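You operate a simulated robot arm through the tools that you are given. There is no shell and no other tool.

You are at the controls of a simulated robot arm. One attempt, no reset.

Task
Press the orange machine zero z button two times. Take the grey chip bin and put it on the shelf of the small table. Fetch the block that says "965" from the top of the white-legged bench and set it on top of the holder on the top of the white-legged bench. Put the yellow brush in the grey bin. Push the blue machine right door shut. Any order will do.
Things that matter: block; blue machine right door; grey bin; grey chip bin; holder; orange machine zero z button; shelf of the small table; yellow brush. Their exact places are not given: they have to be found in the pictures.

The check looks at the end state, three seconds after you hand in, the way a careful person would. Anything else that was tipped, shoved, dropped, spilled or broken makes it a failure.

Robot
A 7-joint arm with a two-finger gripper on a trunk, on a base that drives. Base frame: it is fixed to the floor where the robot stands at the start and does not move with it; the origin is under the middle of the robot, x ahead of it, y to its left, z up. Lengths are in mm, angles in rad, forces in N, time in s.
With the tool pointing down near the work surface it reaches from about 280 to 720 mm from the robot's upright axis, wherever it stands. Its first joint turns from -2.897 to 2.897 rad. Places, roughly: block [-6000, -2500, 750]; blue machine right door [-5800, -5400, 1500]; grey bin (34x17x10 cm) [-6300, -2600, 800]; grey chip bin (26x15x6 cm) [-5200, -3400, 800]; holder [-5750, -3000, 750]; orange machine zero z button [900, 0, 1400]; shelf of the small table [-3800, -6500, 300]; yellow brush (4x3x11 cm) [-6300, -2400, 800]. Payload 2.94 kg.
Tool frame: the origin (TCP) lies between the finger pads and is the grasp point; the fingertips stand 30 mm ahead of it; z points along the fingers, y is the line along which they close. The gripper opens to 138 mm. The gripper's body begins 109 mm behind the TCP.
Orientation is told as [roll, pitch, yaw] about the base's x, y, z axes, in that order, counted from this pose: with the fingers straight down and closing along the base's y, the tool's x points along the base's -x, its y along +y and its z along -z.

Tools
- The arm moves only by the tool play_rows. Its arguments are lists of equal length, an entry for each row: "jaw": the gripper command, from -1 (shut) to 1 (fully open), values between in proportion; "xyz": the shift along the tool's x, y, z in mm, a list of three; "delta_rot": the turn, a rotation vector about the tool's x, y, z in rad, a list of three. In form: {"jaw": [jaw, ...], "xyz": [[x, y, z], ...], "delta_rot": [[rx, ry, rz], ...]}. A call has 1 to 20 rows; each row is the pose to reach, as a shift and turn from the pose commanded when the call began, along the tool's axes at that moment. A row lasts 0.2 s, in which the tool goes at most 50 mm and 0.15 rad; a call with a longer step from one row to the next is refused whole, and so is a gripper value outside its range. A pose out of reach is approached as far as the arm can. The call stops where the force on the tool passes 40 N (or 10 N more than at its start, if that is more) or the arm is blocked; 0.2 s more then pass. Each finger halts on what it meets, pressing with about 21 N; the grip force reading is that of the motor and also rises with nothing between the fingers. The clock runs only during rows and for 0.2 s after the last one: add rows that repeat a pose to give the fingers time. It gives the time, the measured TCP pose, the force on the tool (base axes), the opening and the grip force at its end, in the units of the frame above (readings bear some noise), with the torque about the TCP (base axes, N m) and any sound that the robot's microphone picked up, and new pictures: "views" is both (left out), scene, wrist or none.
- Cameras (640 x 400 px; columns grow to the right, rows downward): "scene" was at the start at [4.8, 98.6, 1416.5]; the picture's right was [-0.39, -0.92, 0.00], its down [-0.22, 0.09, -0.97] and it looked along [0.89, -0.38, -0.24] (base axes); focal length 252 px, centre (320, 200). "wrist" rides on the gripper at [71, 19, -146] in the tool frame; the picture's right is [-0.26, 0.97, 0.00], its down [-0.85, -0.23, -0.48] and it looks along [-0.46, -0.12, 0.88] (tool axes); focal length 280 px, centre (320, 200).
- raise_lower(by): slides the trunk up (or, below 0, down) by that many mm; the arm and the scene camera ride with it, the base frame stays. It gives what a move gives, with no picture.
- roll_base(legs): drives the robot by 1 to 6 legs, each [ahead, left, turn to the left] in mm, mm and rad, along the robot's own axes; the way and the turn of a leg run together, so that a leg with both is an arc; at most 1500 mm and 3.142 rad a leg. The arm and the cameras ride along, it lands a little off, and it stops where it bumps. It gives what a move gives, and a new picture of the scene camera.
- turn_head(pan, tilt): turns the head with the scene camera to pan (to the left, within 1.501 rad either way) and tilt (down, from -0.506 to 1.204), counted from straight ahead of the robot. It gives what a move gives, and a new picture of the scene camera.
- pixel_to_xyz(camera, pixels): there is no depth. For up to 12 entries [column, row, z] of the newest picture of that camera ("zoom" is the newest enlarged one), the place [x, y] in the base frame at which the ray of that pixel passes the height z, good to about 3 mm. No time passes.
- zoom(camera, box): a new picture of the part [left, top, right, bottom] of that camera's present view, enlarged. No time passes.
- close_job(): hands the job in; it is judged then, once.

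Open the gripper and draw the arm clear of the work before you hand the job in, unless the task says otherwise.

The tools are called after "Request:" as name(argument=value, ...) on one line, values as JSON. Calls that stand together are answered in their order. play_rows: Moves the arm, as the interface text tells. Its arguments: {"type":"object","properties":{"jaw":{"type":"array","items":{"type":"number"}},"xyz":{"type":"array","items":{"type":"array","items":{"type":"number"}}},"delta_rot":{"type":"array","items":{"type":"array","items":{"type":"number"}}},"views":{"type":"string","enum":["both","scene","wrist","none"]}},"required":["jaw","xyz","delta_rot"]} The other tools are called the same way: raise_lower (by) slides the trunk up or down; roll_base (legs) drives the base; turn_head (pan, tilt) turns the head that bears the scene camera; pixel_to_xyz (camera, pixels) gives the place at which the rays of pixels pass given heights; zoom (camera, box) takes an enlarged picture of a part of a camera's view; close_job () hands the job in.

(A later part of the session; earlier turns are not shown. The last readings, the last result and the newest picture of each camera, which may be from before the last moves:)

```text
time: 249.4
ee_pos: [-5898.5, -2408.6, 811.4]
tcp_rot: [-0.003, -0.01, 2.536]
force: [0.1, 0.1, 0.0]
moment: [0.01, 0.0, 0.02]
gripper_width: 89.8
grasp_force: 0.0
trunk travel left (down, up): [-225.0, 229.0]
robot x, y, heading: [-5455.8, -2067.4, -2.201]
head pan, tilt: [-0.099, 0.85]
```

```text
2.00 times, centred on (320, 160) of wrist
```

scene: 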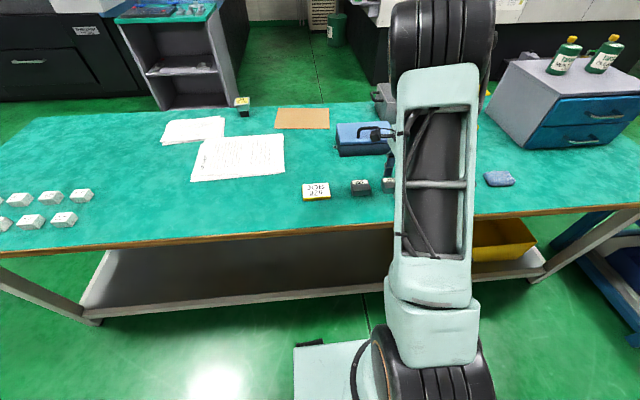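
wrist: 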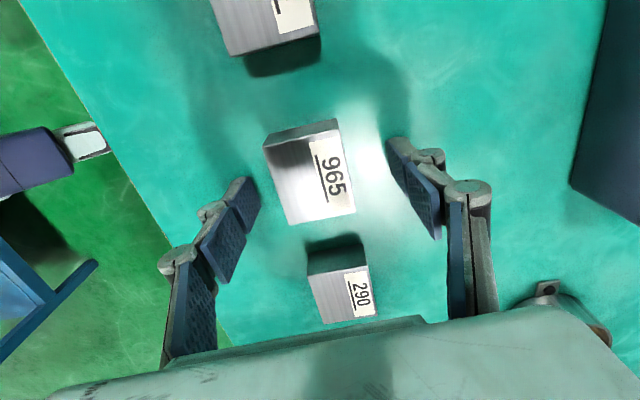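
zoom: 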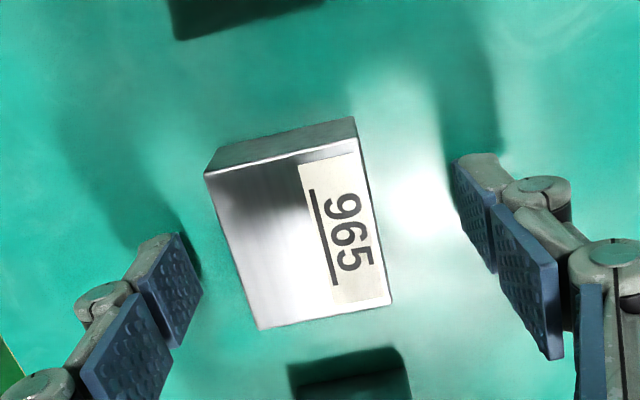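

The block sits about 5 mm toward tool -y of centre. I shift by that and close the gripper.

Request:
play_rows(jaw=[0.3, 0.3, -1, -1, -1, -1, -1, -1], xyz=[[0, -5, 0], [0, -5, 0], [0, -5, 0], [0, -5, 0], [0, -5, 0], [0, -5, 0], [0, -5, 0], [0, -5, 0]], delta_rot=[[0, 0, 0], [0, 0, 0], [0, 0, 0], [0, 0, 0], [0, 0, 0], [0, 0, 0], [0, 0, 0], [0, 0, 0]])

Request:
zoom(camera="wrist", box=[160, 60, 480, 260])

```text
time: 251.2
ee_pos: [-5895.9, -2404.5, 812.4]
tcp_rot: [-0.001, -0.012, 2.536]
force: [-1.0, -2.5, 2.3]
moment: [-0.1, 0.05, -0.06]
gripper_width: 44.8
grasp_force: 21.4
trunk travel left (down, up): [-225.0, 229.0]
robot x, y, heading: [-5452.6, -2069.5, -2.205]
head pan, tilt: [-0.099, 0.85]
```

scene: 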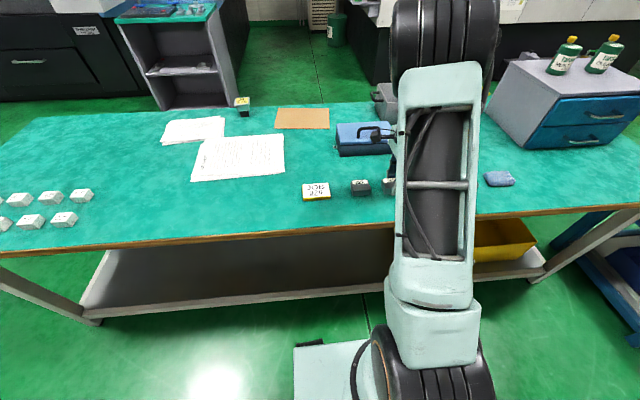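
wrist: 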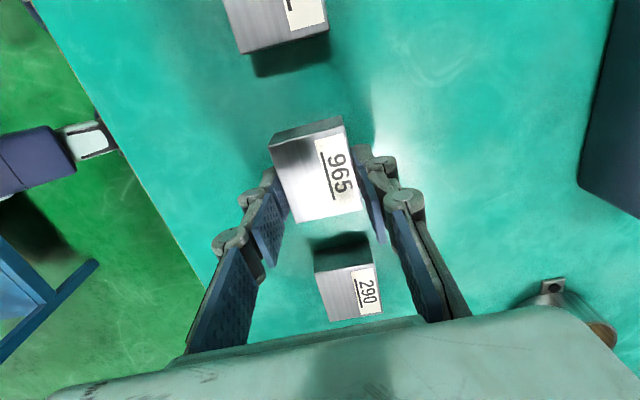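

```text
2.00 times, centred on (320, 160) of wrist
```

zoom: 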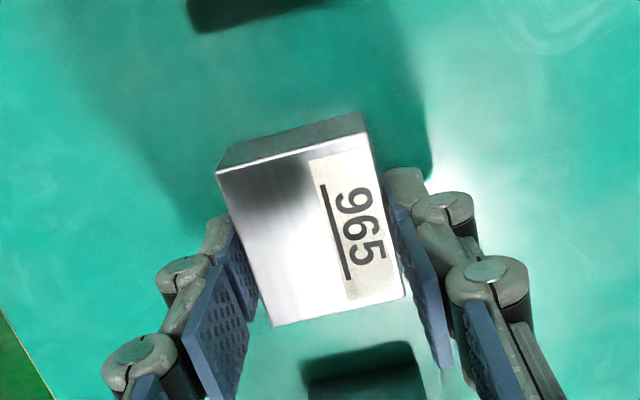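

Gripped with 44.8 mm opening and 21 N. I lift it 120 mm straight up.

Request:
play_rows(jaw=[-1, -1, -1, -1, -1, -1, -1], xyz=[[0, 0, -8], [0, 0, -25], [0, 0, -45], [0, 0, -70], [0, 0, -95], [0, 0, -120], [0, 0, -120]], delta_rot=[[0, 0, 0], [0, 0, 0], [0, 0, 0], [0, 0, 0], [0, 0, 0], [0, 0, 0], [0, 0, 0]])

```text
time: 252.8
ee_pos: [-5893.4, -2407.0, 931.6]
tcp_rot: [-0.004, -0.009, 2.535]
force: [-0.2, -1.0, -5.4]
moment: [0.03, 0.02, -0.03]
gripper_width: 44.6
grasp_force: 20.7
trunk travel left (down, up): [-225.0, 229.0]
robot x, y, heading: [-5456.2, -2066.6, -2.201]
head pan, tilt: [-0.099, 0.85]
```

scene: 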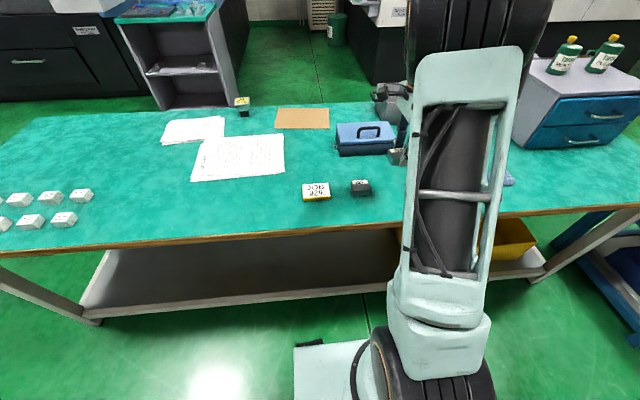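
wrist: 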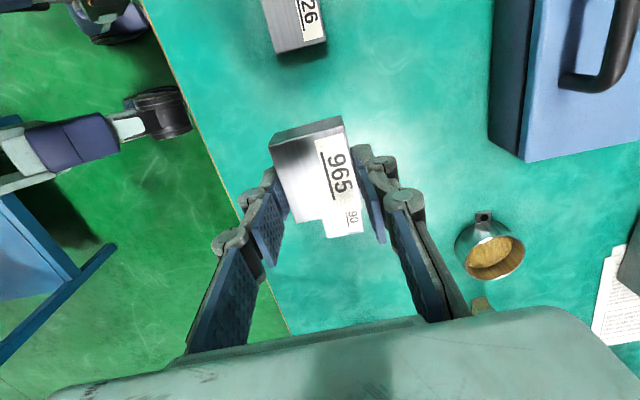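

The 965 block is held (about 5 N). I draw it back and up for travel, then drive around the end of the bench toward its far side.

Request:
play_rows(jaw=[-1, -1, -1, -1, -1], xyz=[[0, -25, -15], [0, -50, -30], [0, -75, -45], [0, -100, -60], [0, -100, -60]], delta_rot=[[0, 0, 0], [0, 0, 0], [0, 0, 0], [0, 0, 0], [0, 0, 0]], views="none")

Request:
roll_base(legs=[[-200, 0, 0], [0, 1150, 0], [0, 1150, 0]])

```text
time: 254.0
ee_pos: [-5833.9, -2324.9, 993.3]
tcp_rot: [-0.002, -0.01, 2.537]
force: [-0.9, 0.7, -5.9]
moment: [-0.01, 0.04, 0.04]
gripper_width: 44.7
grasp_force: 20.6
trunk travel left (down, up): [-225.0, 229.0]
robot x, y, heading: [-5453.6, -2065.2, -2.204]
head pan, tilt: [-0.099, 0.85]
```

```text
time: 275.5
ee_pos: [-3849.3, -3510.6, 993.9]
tcp_rot: [-0.003, -0.008, 2.544]
force: [-0.2, 0.1, -4.3]
moment: [0.01, 0.02, -0.02]
gripper_width: 44.5
grasp_force: 20.9
trunk travel left (down, up): [-225.0, 229.0]
robot x, y, heading: [-3472.8, -3253.7, -2.196]
head pan, tilt: [-0.099, 0.85]
```

scene: 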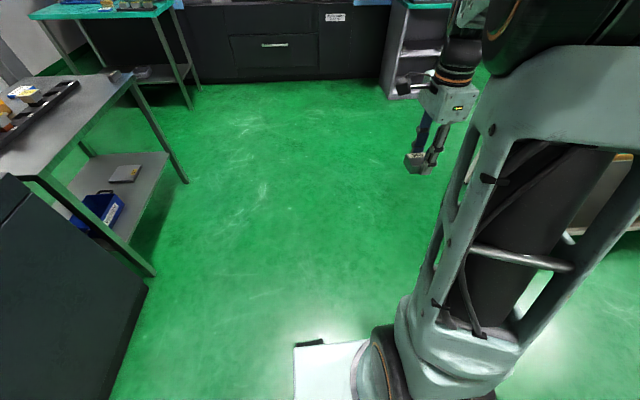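

I am at the aisle's start with the block still held. I drive 2000 mm ahead, then turn half round to face the bench from its far side.

Request:
roll_base(legs=[[0, 0, -0.012], [1000, 0, 0], [1000, 0, 0], [0, 0, -1.5708], [0, 0, -1.5708]])

Request:
turn_head(pan=0.3, tilt=0.5)

```text
time: 293.6
ee_pos: [-4264.6, -4640.3, 993.2]
tcp_rot: [-0.004, -0.009, -0.604]
force: [-0.9, -1.4, -4.3]
moment: [-0.02, -0.03, -0.05]
gripper_width: 44.8
grasp_force: 21.2
trunk travel left (down, up): [-225.0, 229.0]
robot x, y, heading: [-4646.9, -4901.3, 0.944]
head pan, tilt: [-0.099, 0.85]
```

scene: 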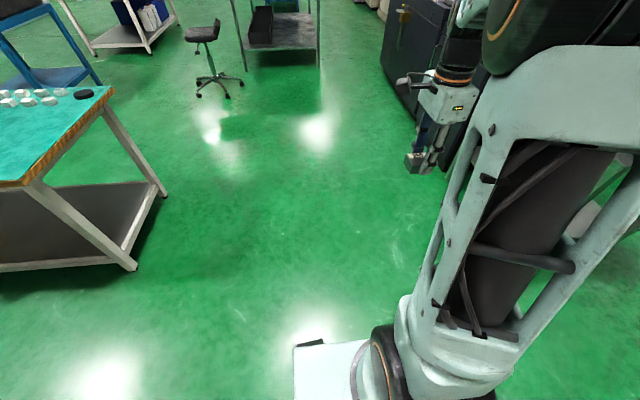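

```text
time: 294.4
ee_pos: [-4265.1, -4640.7, 993.8]
tcp_rot: [-0.003, -0.011, -0.603]
force: [-0.2, 1.2, -4.6]
moment: [0.02, -0.03, 0.04]
gripper_width: 44.9
grasp_force: 20.6
trunk travel left (down, up): [-225.0, 229.0]
robot x, y, heading: [-4642.7, -4896.3, 0.935]
head pan, tilt: [0.3, 0.499]
```

scene: 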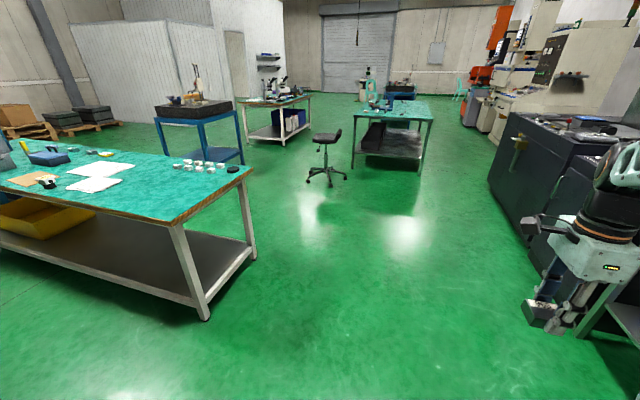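

The bench is ahead-left now. I slide left along its far side to stand opposite the holder.

Request:
roll_base(legs=[[0, 1000, 0], [0, 1000, 0]])

Request:
turn_head(pan=0.0, tilt=0.7)

```text
time: 312.6
ee_pos: [-5888.8, -3411.7, 993.1]
tcp_rot: [-0.003, -0.01, -0.625]
force: [-0.1, 0.3, -4.8]
moment: [0.02, -0.02, 0.02]
gripper_width: 44.7
grasp_force: 20.8
trunk travel left (down, up): [-225.0, 229.0]
robot x, y, heading: [-6275.4, -3661.1, 0.921]
head pan, tilt: [0.3, 0.499]
```

scene: 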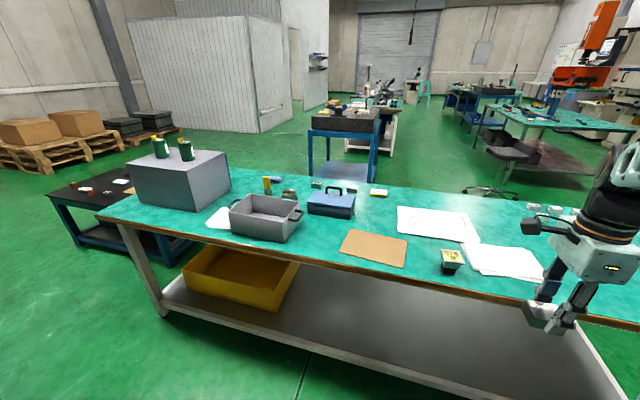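

```text
time: 313.4
ee_pos: [-5890.0, -3412.1, 992.1]
tcp_rot: [-0.004, -0.01, -0.625]
force: [-0.7, 0.0, -5.2]
moment: [-0.01, 0.0, -0.02]
gripper_width: 44.5
grasp_force: 21.3
trunk travel left (down, up): [-225.0, 229.0]
robot x, y, heading: [-6274.5, -3661.4, 0.92]
head pan, tilt: [0.0, 0.7]
```

scene: 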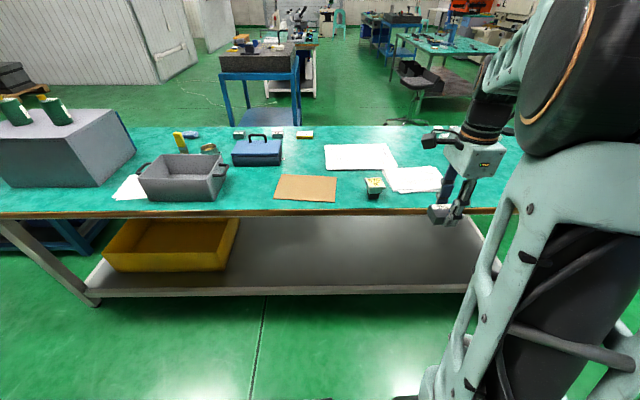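

Good view: the holder at (376, 188), grey bin at (183, 178), brush at (179, 142). I zoom in on the holder and query it.

Request:
zoom(camera="scene", box=[336, 160, 416, 210])

Request:
pixel_to_xyz(camera="zoom", pixels=[[270, 310, 776], [370, 310, 776], [240, 165, 835], [390, 165, 835], [260, 235, 776], [360, 235, 776]])

```text
8.00 times, centred on (376, 185) of scene
```

zoom: 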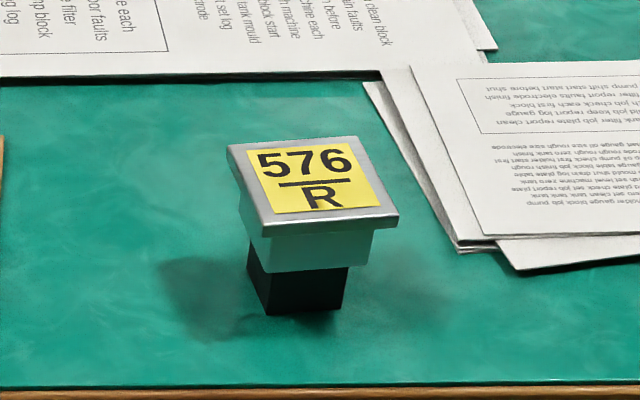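

```text
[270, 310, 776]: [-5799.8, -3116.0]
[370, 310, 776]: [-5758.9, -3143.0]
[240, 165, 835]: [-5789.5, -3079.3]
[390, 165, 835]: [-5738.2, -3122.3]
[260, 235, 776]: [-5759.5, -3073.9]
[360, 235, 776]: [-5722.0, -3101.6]
```

I query the holder's base corners and plate corners at several heights.

Request:
pixel_to_xyz(camera="zoom", pixels=[[266, 314, 776], [345, 308, 776], [228, 145, 840], [362, 137, 840], [399, 218, 840], [260, 227, 840], [228, 145, 850], [362, 137, 850], [399, 218, 850], [260, 227, 850]])

```text
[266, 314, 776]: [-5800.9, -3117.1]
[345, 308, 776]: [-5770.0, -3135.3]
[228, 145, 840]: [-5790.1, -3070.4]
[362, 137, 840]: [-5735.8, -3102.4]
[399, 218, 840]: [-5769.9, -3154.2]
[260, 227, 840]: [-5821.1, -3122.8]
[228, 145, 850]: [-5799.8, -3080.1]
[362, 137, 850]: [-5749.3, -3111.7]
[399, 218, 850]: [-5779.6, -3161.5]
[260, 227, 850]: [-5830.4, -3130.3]
```

The holder's plate is about 61 mm square, centre near (-5777, -3111), top at about z 838. I roll 200 mm closer and re-measure.

Request:
roll_base(legs=[[200, 0, 0.012]])

Request:
turn_head(pan=0.1, tilt=0.85)

Request:
zoom(camera="scene", box=[340, 140, 460, 215])

```text
time: 315.0
ee_pos: [-5775.0, -3251.5, 993.1]
tcp_rot: [-0.003, -0.012, -0.614]
force: [0.5, -1.1, -4.9]
moment: [0.01, 0.0, 0.01]
gripper_width: 44.5
grasp_force: 20.6
trunk travel left (down, up): [-225.0, 229.0]
robot x, y, heading: [-6161.2, -3507.6, 0.937]
head pan, tilt: [0.0, 0.7]
```

scene: 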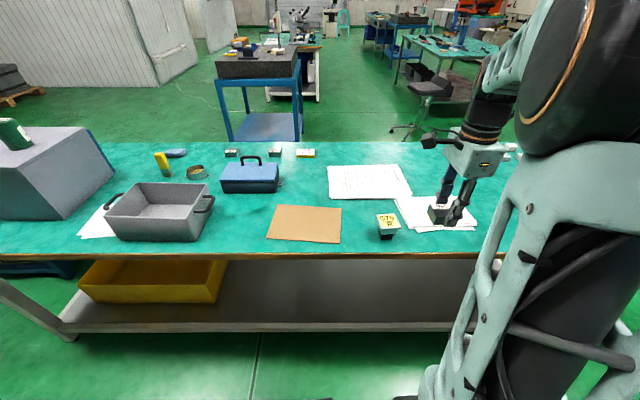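

```text
time: 315.7
ee_pos: [-5773.9, -3252.4, 993.8]
tcp_rot: [-0.004, -0.011, -0.614]
force: [-0.1, -0.2, -4.5]
moment: [0.02, -0.02, 0.02]
gripper_width: 44.6
grasp_force: 20.6
trunk travel left (down, up): [-225.0, 229.0]
robot x, y, heading: [-6159.2, -3505.1, 0.932]
head pan, tilt: [0.099, 0.85]
```

scene: 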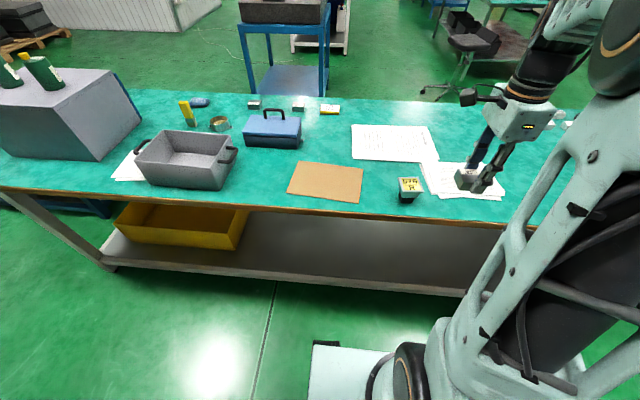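

```text
5.33 times, centred on (400, 178) of scene
```

zoom: 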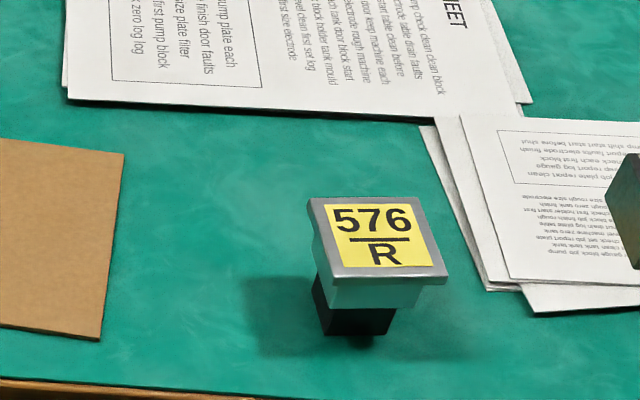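

I query the plate corners from this closer, higher-angle view.

Request:
pixel_to_xyz(camera="zoom", pixels=[[309, 199, 838], [408, 196, 838], [447, 272, 838], [337, 277, 838], [325, 333, 776], [388, 335, 776], [309, 199, 848], [447, 272, 848]])

```text
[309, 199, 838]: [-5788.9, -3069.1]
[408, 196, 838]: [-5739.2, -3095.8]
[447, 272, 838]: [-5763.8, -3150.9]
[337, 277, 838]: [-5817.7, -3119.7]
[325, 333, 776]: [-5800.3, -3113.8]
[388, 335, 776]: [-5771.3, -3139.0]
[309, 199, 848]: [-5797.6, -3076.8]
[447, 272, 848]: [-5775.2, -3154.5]
```

The plate centre is about (-5777, -3110), yaw about -0.5. I move the block above it, matching the yaw, and come down to TCP z 925.

Request:
play_rows(jaw=[-1, -1, -1, -1, -1, -1, -1], xyz=[[20, 29, 0], [40, 58, 0], [60, 87, 0], [81, 115, 0], [81, 115, 35], [81, 115, 68], [81, 115, 68]], delta_rot=[[0, 0, -0.028], [0, 0, -0.057], [0, 0, -0.086], [0, 0, -0.114], [0, 0, -0.114], [0, 0, -0.114], [0, 0, -0.114]])

Request:
zoom(camera="wrist", box=[200, 80, 440, 230])

Request:
zoom(camera="scene", box=[340, 120, 460, 215])

```text
time: 317.3
ee_pos: [-5773.1, -3109.3, 922.9]
tcp_rot: [-0.005, -0.011, -0.5]
force: [0.4, 0.2, -5.7]
moment: [0.02, -0.02, 0.03]
gripper_width: 44.5
grasp_force: 20.7
trunk travel left (down, up): [-225.0, 229.0]
robot x, y, heading: [-6156.1, -3504.5, 0.926]
head pan, tilt: [0.099, 0.85]
```

scene: 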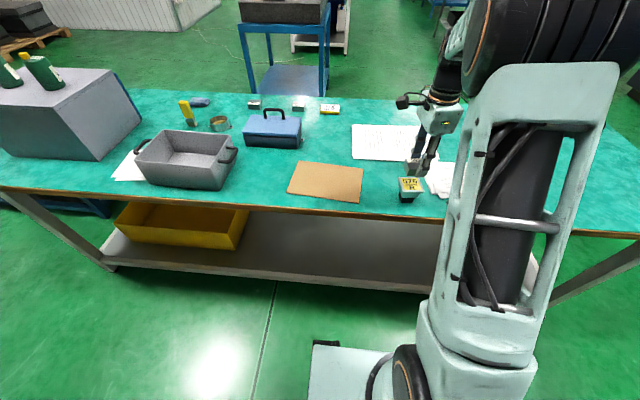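
wrist: 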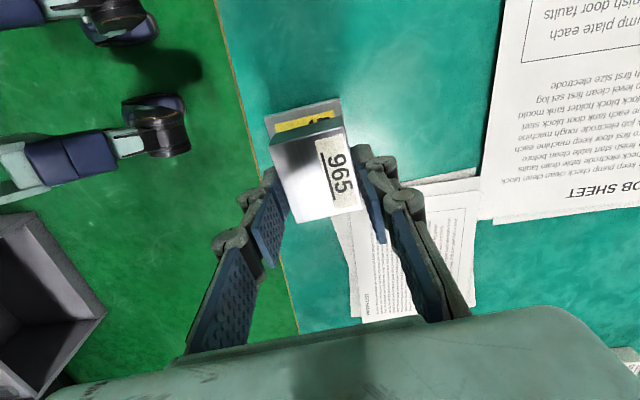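

```text
2.67 times, centred on (320, 155) of wrist
```

zoom: 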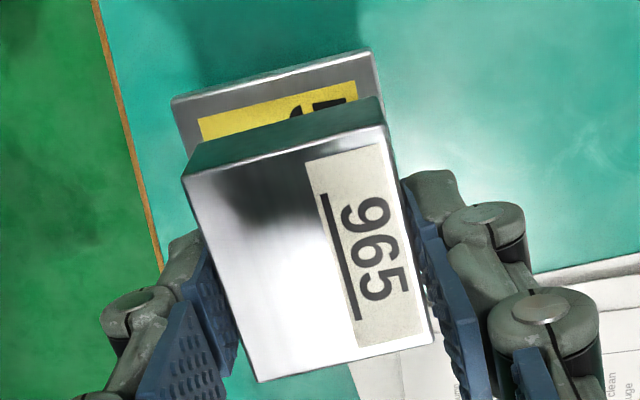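

```text
4.21 times, centred on (400, 168) of scene
```

zoom: 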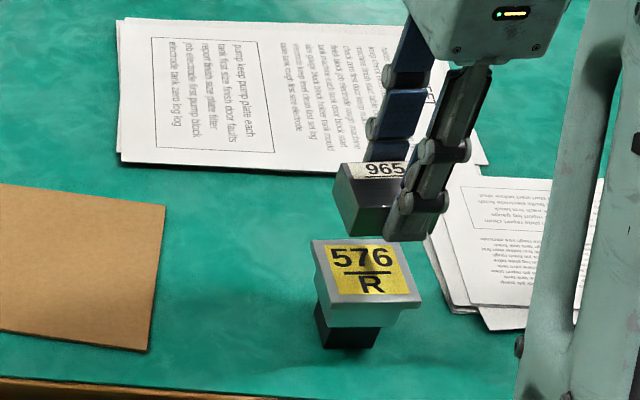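

I check the plate's visible edge in the wrist view (corners at about (264.5, 118.6) and (338.7, 99.5)) against my estimate.

Request:
pixel_to_xyz(camera="wrist", pixels=[[264.5, 118.6, 838], [338.7, 99.5, 838], [264.5, 118.6, 843], [338.7, 99.5, 843], [269, 148, 886], [342, 118, 886], [364, 209, 886], [296, 223, 886]])

```text
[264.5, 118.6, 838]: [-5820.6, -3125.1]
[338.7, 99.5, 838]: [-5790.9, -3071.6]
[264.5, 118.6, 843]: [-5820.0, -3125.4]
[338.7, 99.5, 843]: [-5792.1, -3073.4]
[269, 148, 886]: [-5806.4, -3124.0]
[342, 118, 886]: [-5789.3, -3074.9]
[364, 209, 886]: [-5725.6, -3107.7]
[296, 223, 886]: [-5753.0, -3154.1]
```

Wrist and scene agree within about 4 mm. I shift 3 mm back, lower 40 mm, then feel for the plate.

Request:
play_rows(jaw=[-1, -1, -1, -1, -1], xyz=[[0, -3, 12], [0, -3, 24], [0, -3, 34], [0, -3, 40], [0, -3, 40]], delta_rot=[[0, 0, 0], [0, 0, 0], [0, 0, 0], [0, 0, 0], [0, 0, 0]])

Request:
zoom(camera="scene", box=[360, 150, 440, 210])

```text
time: 318.5
ee_pos: [-5774.8, -3114.6, 884.6]
tcp_rot: [-0.006, -0.009, -0.5]
force: [-0.2, -0.7, -5.8]
moment: [-0.01, -0.04, -0.02]
gripper_width: 45.0
grasp_force: 21.2
trunk travel left (down, up): [-225.0, 229.0]
robot x, y, heading: [-6157.1, -3506.5, 0.934]
head pan, tilt: [0.099, 0.85]
```

scene: 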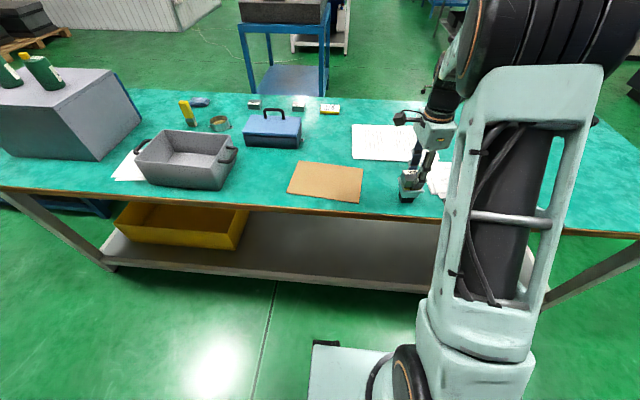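
wrist: 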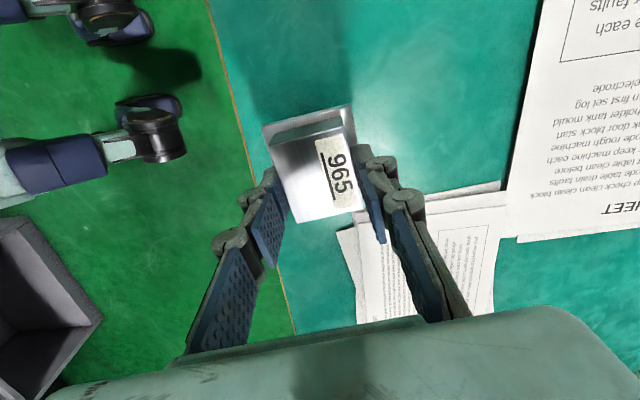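

```text
6.67 times, centred on (400, 180) of scene
```

zoom: 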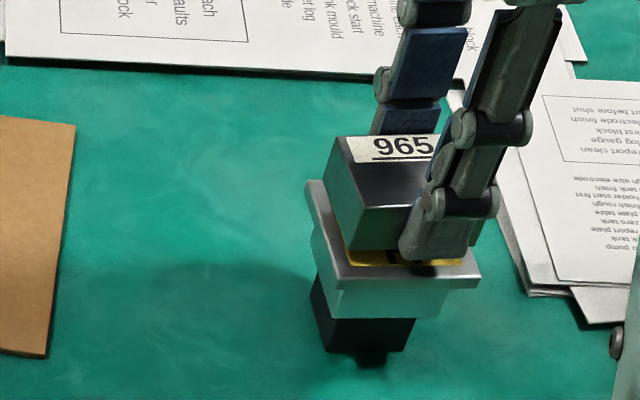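

The block hovers about 10 mm over the plate, well centred. I lower in 2 mm steps watching the force.

Request:
play_rows(jaw=[-1, -1, -1, -1, -1], xyz=[[0, 0, 2], [0, 0, 4], [0, 0, 6], [0, 0, 8], [0, 0, 8]], delta_rot=[[0, 0, 0], [0, 0, 0], [0, 0, 0], [0, 0, 0], [0, 0, 0]], views="wrist")

```text
time: 319.7
ee_pos: [-5775.7, -3115.3, 878.0]
tcp_rot: [0.0, -0.009, -0.499]
force: [0.2, 0.9, 13.2]
moment: [0.15, 0.28, -0.02]
gripper_width: 44.7
grasp_force: 21.2
trunk travel left (down, up): [-225.0, 229.0]
robot x, y, heading: [-6159.0, -3505.4, 0.933]
head pan, tilt: [0.099, 0.85]
```

wrist: 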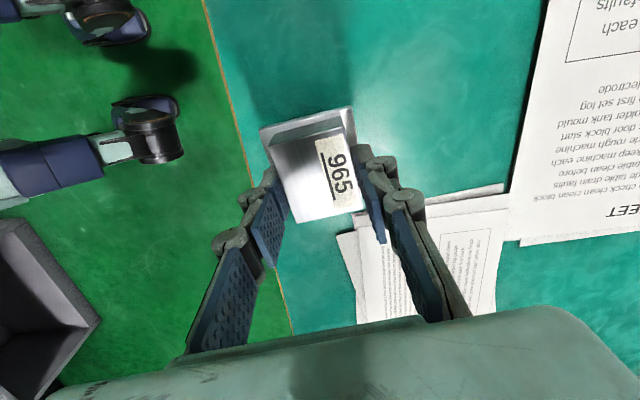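

Contact with the plate at 13 N. I zoom on the wrist view to confirm the block's footprint lies within the plate before releasing.

Request:
zoom(camera="wrist", box=[230, 80, 410, 240])

Request:
zoom(camera="scene", box=[370, 155, 440, 205])

```text
2.50 times, centred on (320, 160) of wrist
```

zoom: 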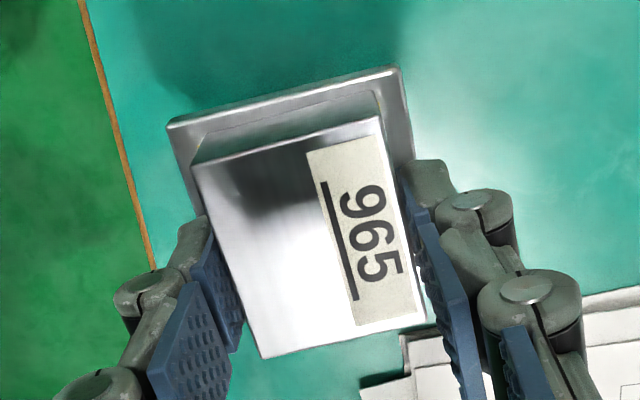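

```text
8.00 times, centred on (405, 180) of scene
```

zoom: 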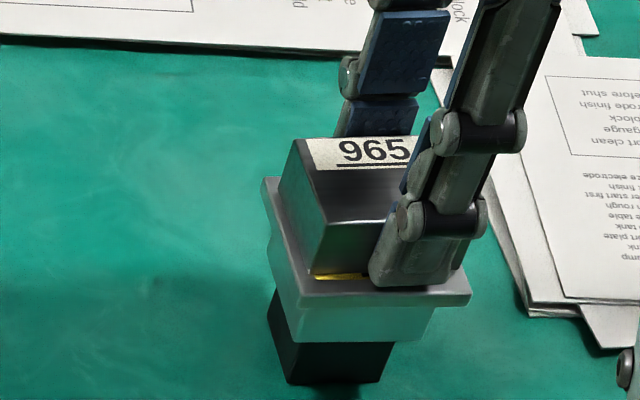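

I query the plate corners (z 842) and block top corners (z 866) in the wrist picture to compare centres.

Request:
pixel_to_xyz(camera="wrist", pixels=[[259.2, 130, 842], [350.8, 107.2, 842], [269.2, 147.2, 866], [344.8, 127.2, 866], [362.8, 207.2, 866], [296.8, 222.8, 866]])

```text
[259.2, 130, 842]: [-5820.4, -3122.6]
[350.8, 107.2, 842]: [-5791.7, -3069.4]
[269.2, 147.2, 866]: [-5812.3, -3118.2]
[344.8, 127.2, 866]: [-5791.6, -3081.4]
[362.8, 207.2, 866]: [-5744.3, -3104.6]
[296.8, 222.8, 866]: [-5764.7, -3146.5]
```

The block overlaps the plate with margins of about 5 and 1.5 mm along its length, 7-9 mm across. I lift 3 mm, nudge 2 mm to centre it, set it down again and open the gripper slightly.

Request:
play_rows(jaw=[-1, -1, -1, -1, -1, -0.2, -0.1, -0.1, -0.1], xyz=[[0, 0, -3], [2, 0, -3], [2, 0, -3], [2, 0, -1], [2, 0, -1], [2, 0, -1], [2, 0, -1], [2, 0, -1], [2, 0, -1]], delta_rot=[[0, 0, 0], [0, 0, 0], [0, 0, 0], [0, 0, 0], [0, 0, 0], [0, 0, 0], [0, 0, 0], [0, 0, 0], [0, 0, 0]])

Request:
zoom(camera="wrist", box=[230, 80, 410, 240])

Request:
zoom(camera="scene", box=[370, 155, 440, 205])

```text
time: 321.7
ee_pos: [-5777.5, -3113.4, 877.5]
tcp_rot: [-0.006, -0.01, -0.498]
force: [-0.1, 0.0, 0.2]
moment: [-0.01, -0.02, 0.0]
gripper_width: 62.1
grasp_force: 0.0
trunk travel left (down, up): [-225.0, 229.0]
robot x, y, heading: [-6157.9, -3506.4, 0.932]
head pan, tilt: [0.099, 0.85]
```

scene: 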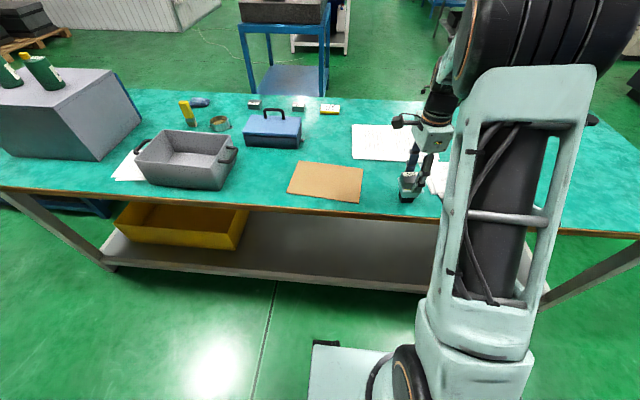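
wrist: 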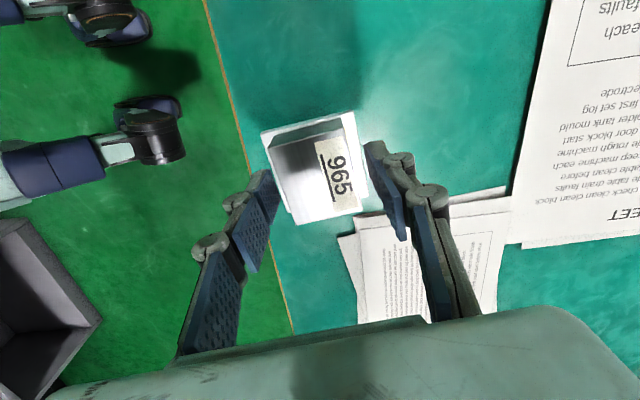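

```text
2.50 times, centred on (320, 160) of wrist
```

zoom: 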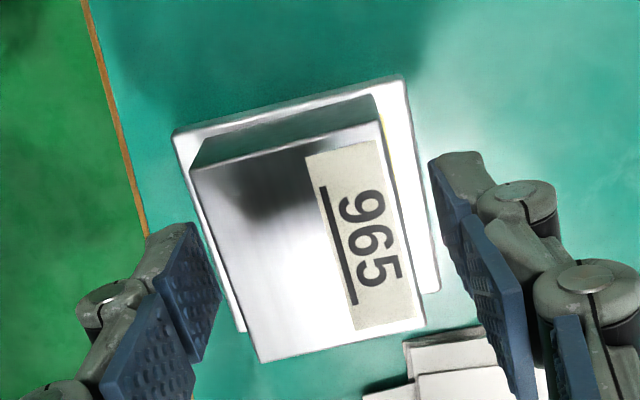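

```text
8.00 times, centred on (405, 180) of scene
```

zoom: 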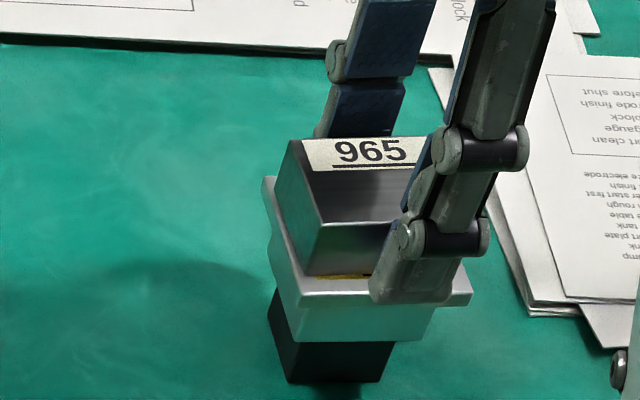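

The 965 block rests on the holder's plate, released with clearance on both sides. I raise the gripper straight up.

Request:
play_rows(jaw=[0.0, 0.0, 0.0, 0.0, 0.0, 0.0, 0.0], xyz=[[0, 0, 0], [0, 0, -10], [0, 0, -30], [0, 0, -60], [0, 0, -95], [0, 0, -130], [0, 0, -130]], delta_rot=[[0, 0, 0], [0, 0, 0], [0, 0, 0], [0, 0, 0], [0, 0, 0], [0, 0, 0], [0, 0, 0]])

Request:
zoom(camera="scene", box=[370, 155, 440, 205])

```text
time: 323.3
ee_pos: [-5776.9, -3114.6, 1007.6]
tcp_rot: [-0.004, -0.01, -0.498]
force: [0.0, 0.4, -0.6]
moment: [-0.01, 0.0, -0.02]
gripper_width: 68.8
grasp_force: 0.1
trunk travel left (down, up): [-225.0, 229.0]
robot x, y, heading: [-6157.0, -3504.4, 0.93]
head pan, tilt: [0.099, 0.85]
```

scene: 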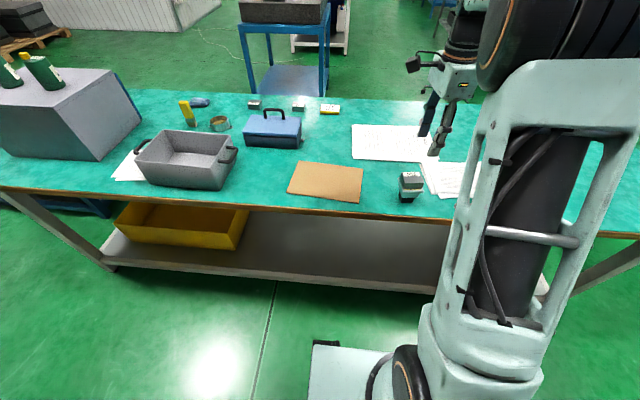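
wrist: 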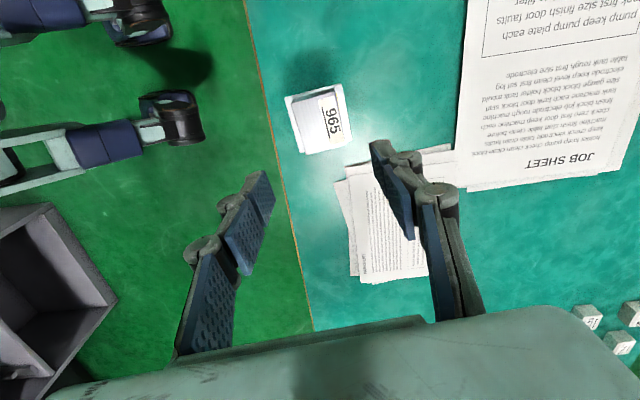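

```text
8.00 times, centred on (405, 180) of scene
```

zoom: 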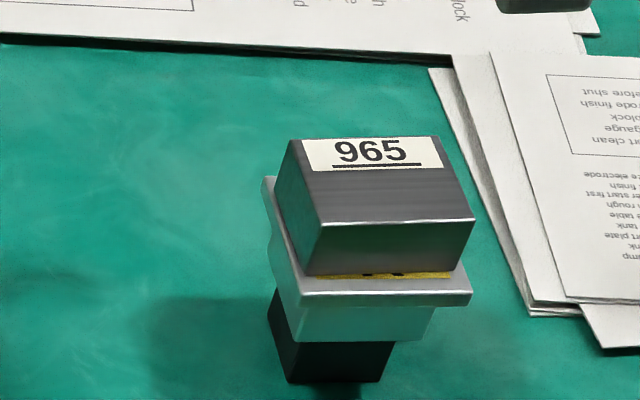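

The block sits squarely on the holder. Now the brush: I slide left about 700 mm to face the brush and bin, and take a closer look.

Request:
roll_base(legs=[[0, 700, 0]])

Request:
turn_head(pan=0.15, tilt=0.75)

Request:
zoom(camera="scene", box=[240, 90, 440, 215])

```text
time: 329.7
ee_pos: [-6323.9, -2710.1, 1007.2]
tcp_rot: [-0.005, -0.011, -0.496]
force: [1.2, 0.1, -0.1]
moment: [0.01, 0.02, 0.02]
gripper_width: 69.0
grasp_force: 0.1
trunk travel left (down, up): [-225.0, 229.0]
robot x, y, heading: [-6704.7, -3102.8, 0.938]
head pan, tilt: [0.099, 0.85]
```

scene: 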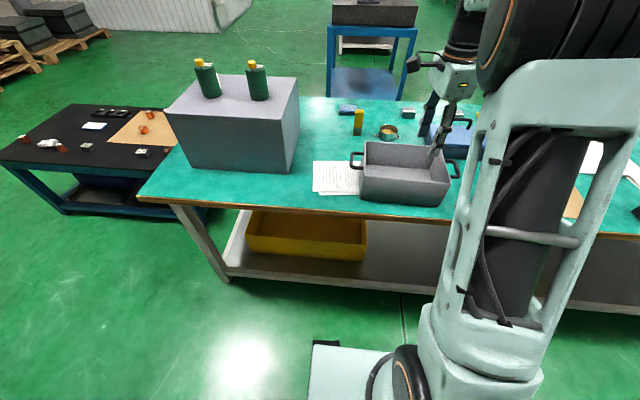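

```text
time: 330.3
ee_pos: [-6322.7, -2709.9, 1007.9]
tcp_rot: [-0.005, -0.01, -0.496]
force: [-0.2, 0.4, -0.2]
moment: [0.02, 0.01, 0.01]
gripper_width: 69.2
grasp_force: 0.1
trunk travel left (down, up): [-225.0, 229.0]
robot x, y, heading: [-6700.2, -3100.7, 0.936]
head pan, tilt: [0.15, 0.75]
```

scene: 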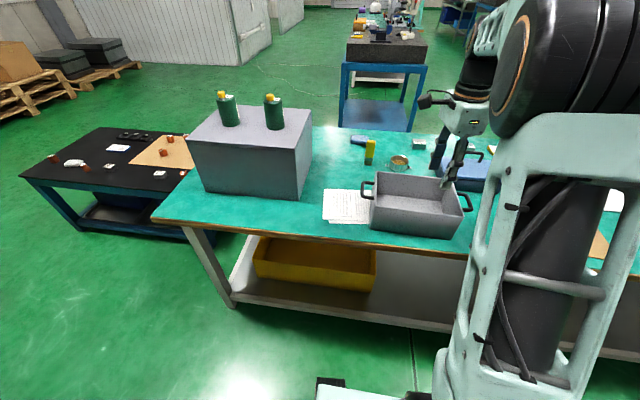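

```text
3.20 times, centred on (340, 152) of scene
```

zoom: 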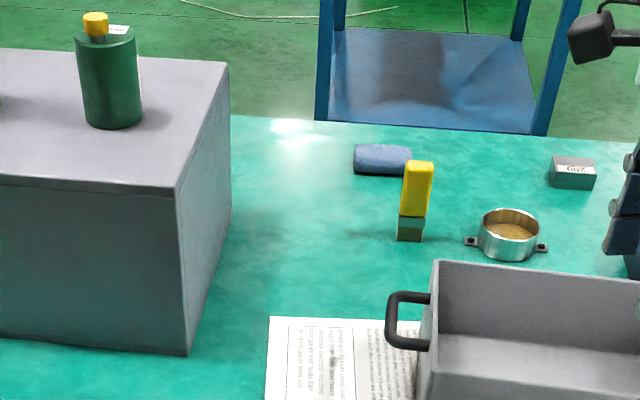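

The brush stands upright at zoom (413, 200), clear of the tin cup. I query the brush and, with another zoom, the bin.

Request:
pixel_to_xyz(camera="zoom", pixels=[[397, 238, 776], [422, 241, 776], [404, 170, 886], [432, 172, 886], [407, 161, 886], [434, 164, 886], [466, 241, 776], [478, 250, 776]])

Request:
zoom(camera="scene", box=[350, 120, 490, 250])

```text
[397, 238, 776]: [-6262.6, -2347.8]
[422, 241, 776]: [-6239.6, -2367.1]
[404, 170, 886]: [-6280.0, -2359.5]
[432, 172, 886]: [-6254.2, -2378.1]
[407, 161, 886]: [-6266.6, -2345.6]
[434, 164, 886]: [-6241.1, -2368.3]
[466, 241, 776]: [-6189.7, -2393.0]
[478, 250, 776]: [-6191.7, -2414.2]
```

```text
3.08 times, centred on (420, 185) of scene
```

zoom: 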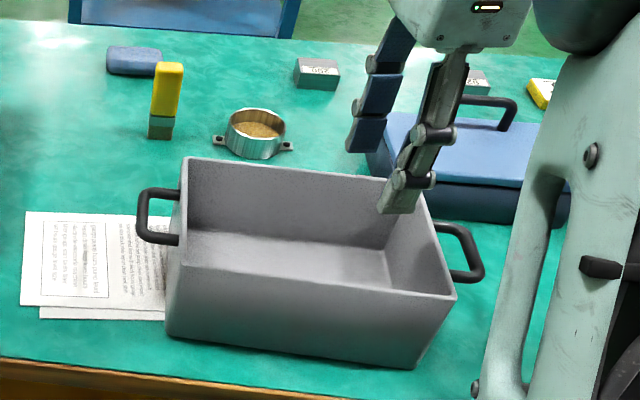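

The bin's rim runs (186,158), (415,190), (455,297), (180,263) in this zoom. I query the rim at 876 and bottom corners at 776.

Request:
pixel_to_xyz(camera="zoom", pixels=[[186, 158, 876], [415, 190, 876], [455, 297, 876], [180, 264, 876], [168, 337, 776], [413, 367, 776], [195, 232, 782], [385, 250, 782], [166, 62, 886], [160, 138, 776]])

```text
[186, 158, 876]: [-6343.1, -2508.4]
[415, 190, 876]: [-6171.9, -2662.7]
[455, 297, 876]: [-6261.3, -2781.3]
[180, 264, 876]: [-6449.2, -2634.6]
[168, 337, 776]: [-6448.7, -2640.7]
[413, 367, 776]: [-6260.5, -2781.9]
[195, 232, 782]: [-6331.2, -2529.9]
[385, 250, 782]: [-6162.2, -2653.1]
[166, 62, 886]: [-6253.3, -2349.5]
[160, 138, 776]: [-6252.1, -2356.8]
```

The bin's body is about 235 x 157 mm, centre near (-6306, -2647); the brush stands some 160 mm beyond its far wall. I turn the gripper back so it closes sideways and roll 130 mm closer.

Request:
play_rows(jaw=[0, 0, 0, 0, 0, 0, 0, 0, 0, 0, 0], xyz=[[0, 0, -4], [0, 0, -8], [0, 0, -12], [0, 0, -16], [0, 0, -20], [0, 0, -20], [0, 0, -20], [0, 0, -20], [0, 0, -20], [0, 0, -20], [0, 0, -20]], delta_rot=[[0, 0, -0.143], [0, 0, -0.286], [0, 0, -0.429], [0, 0, -0.572], [0, 0, -0.715], [0, 0, -0.858], [0, 0, -1.0], [0, 0, -1.144], [0, 0, -1.287], [0, 0, -1.43], [0, 0, -1.43]], views="none")

Request:
roll_base(legs=[[130, 0, 0]])

Request:
zoom(camera="scene", box=[330, 110, 490, 260])

```text
time: 332.7
ee_pos: [-6323.5, -2711.3, 1028.5]
tcp_rot: [-0.01, 0.002, 0.935]
force: [0.3, -0.5, 0.3]
moment: [0.0, 0.01, 0.01]
gripper_width: 69.0
grasp_force: 0.0
trunk travel left (down, up): [-225.0, 229.0]
robot x, y, heading: [-6702.8, -3100.4, 0.934]
head pan, tilt: [0.15, 0.75]
```

```text
time: 334.0
ee_pos: [-6245.2, -2610.1, 1026.3]
tcp_rot: [-0.01, 0.004, 0.931]
force: [0.2, 0.2, 0.9]
moment: [-0.02, -0.01, 0.0]
gripper_width: 69.1
grasp_force: 0.1
trunk travel left (down, up): [-225.0, 229.0]
robot x, y, heading: [-6626.6, -3004.1, 0.933]
head pan, tilt: [0.15, 0.75]
```

scene: 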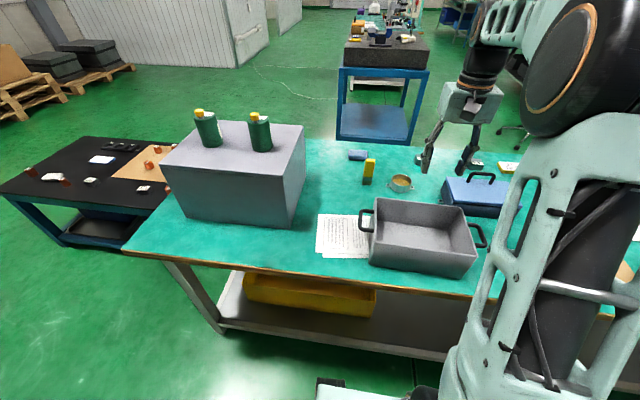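

```text
2.67 times, centred on (410, 185) of scene
```

zoom: 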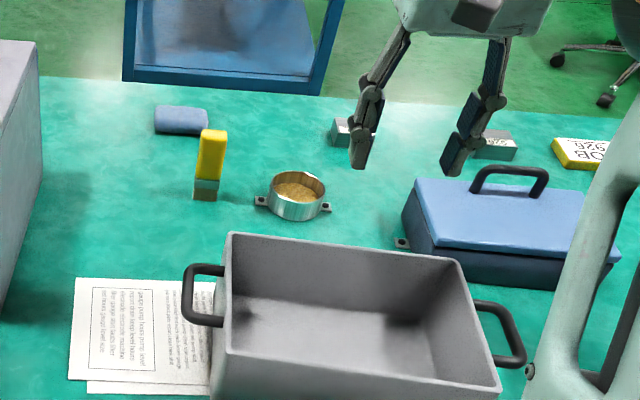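

I query the brush again from this closer position.

Request:
pixel_to_xyz(camera="zoom", pixels=[[193, 197, 776], [216, 200, 776], [200, 138, 886], [225, 140, 886], [203, 130, 886], [227, 131, 886], [256, 201, 776], [268, 215, 776]])

```text
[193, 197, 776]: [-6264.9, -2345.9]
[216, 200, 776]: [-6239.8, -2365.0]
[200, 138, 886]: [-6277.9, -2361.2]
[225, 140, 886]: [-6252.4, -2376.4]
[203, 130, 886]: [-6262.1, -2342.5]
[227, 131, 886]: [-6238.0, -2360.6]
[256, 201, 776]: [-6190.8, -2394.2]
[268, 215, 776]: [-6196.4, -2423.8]
```

The brush centre is about (-6252, -2352), handle near z 830-880. I bring the tool, tilted 0.45 rad forward, to a point some 100 mm short of it.

Request:
play_rows(jaw=[0, 0, 0, 0, 0, 0, 0], xyz=[[-27, 27, 10], [-53, 53, 20], [-80, 80, 36], [-107, 106, 52], [-133, 133, 70], [-160, 159, 86], [-160, 159, 86]], delta_rot=[[0, -0.075, 0], [0, -0.15, 0], [0, -0.225, 0], [0, -0.3, 0], [0, -0.375, 0], [0, -0.45, 0], [0, -0.45, 0]])

Request:
zoom(camera="wrist", box=[160, 60, 480, 260])

Request:
zoom(camera="scene", box=[310, 110, 450, 230])

```text
time: 335.6
ee_pos: [-6281.2, -2385.4, 936.9]
tcp_rot: [-0.013, -0.449, 0.935]
force: [0.1, -0.4, 0.4]
moment: [0.01, -0.01, 0.02]
gripper_width: 69.0
grasp_force: 0.3
trunk travel left (down, up): [-225.0, 229.0]
robot x, y, heading: [-6627.9, -3001.0, 0.936]
head pan, tilt: [0.15, 0.75]
```

scene: 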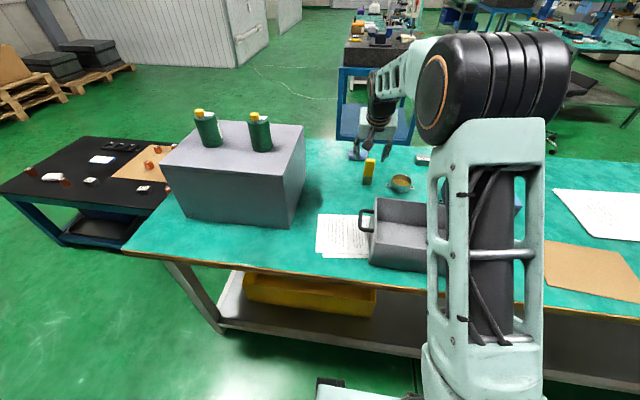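
wrist: 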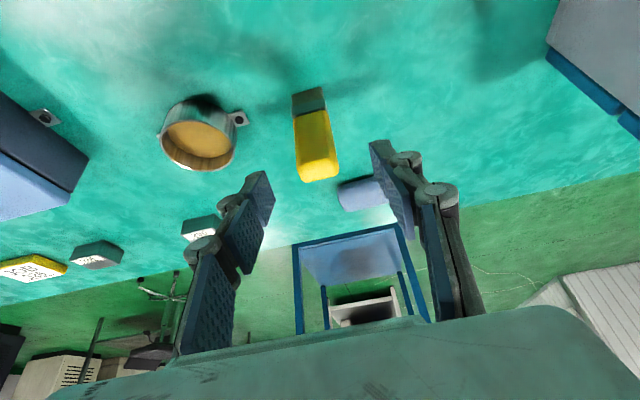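

```text
2.00 times, centred on (320, 160) of wrist
```

zoom: 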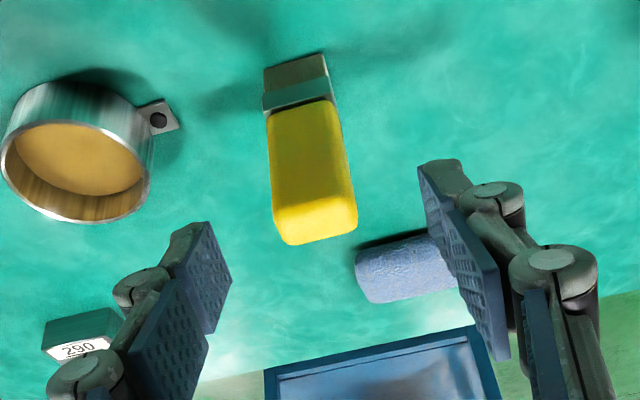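

```text
3.33 times, centred on (380, 170) of scene
```

zoom: 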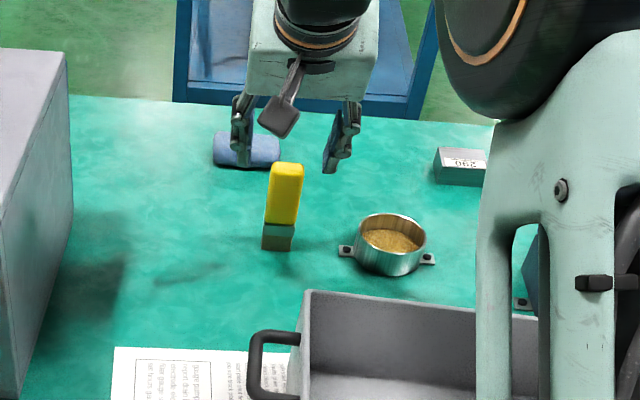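

I query the brush's base edge and handle top in the wrist picture.

Request:
pixel_to_xyz(camera="wrist", pixels=[[291.5, 94, 776], [321.5, 86.5, 776], [303.5, 182, 870], [338, 175, 870], [303.5, 182, 886], [338, 175, 886], [297, 165, 870], [333, 157, 870]])

```text
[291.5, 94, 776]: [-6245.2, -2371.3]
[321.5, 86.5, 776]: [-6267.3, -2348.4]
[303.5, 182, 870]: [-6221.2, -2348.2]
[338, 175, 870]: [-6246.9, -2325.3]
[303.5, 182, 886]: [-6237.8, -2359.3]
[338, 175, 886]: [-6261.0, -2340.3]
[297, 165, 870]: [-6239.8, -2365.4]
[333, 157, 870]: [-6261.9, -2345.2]
```

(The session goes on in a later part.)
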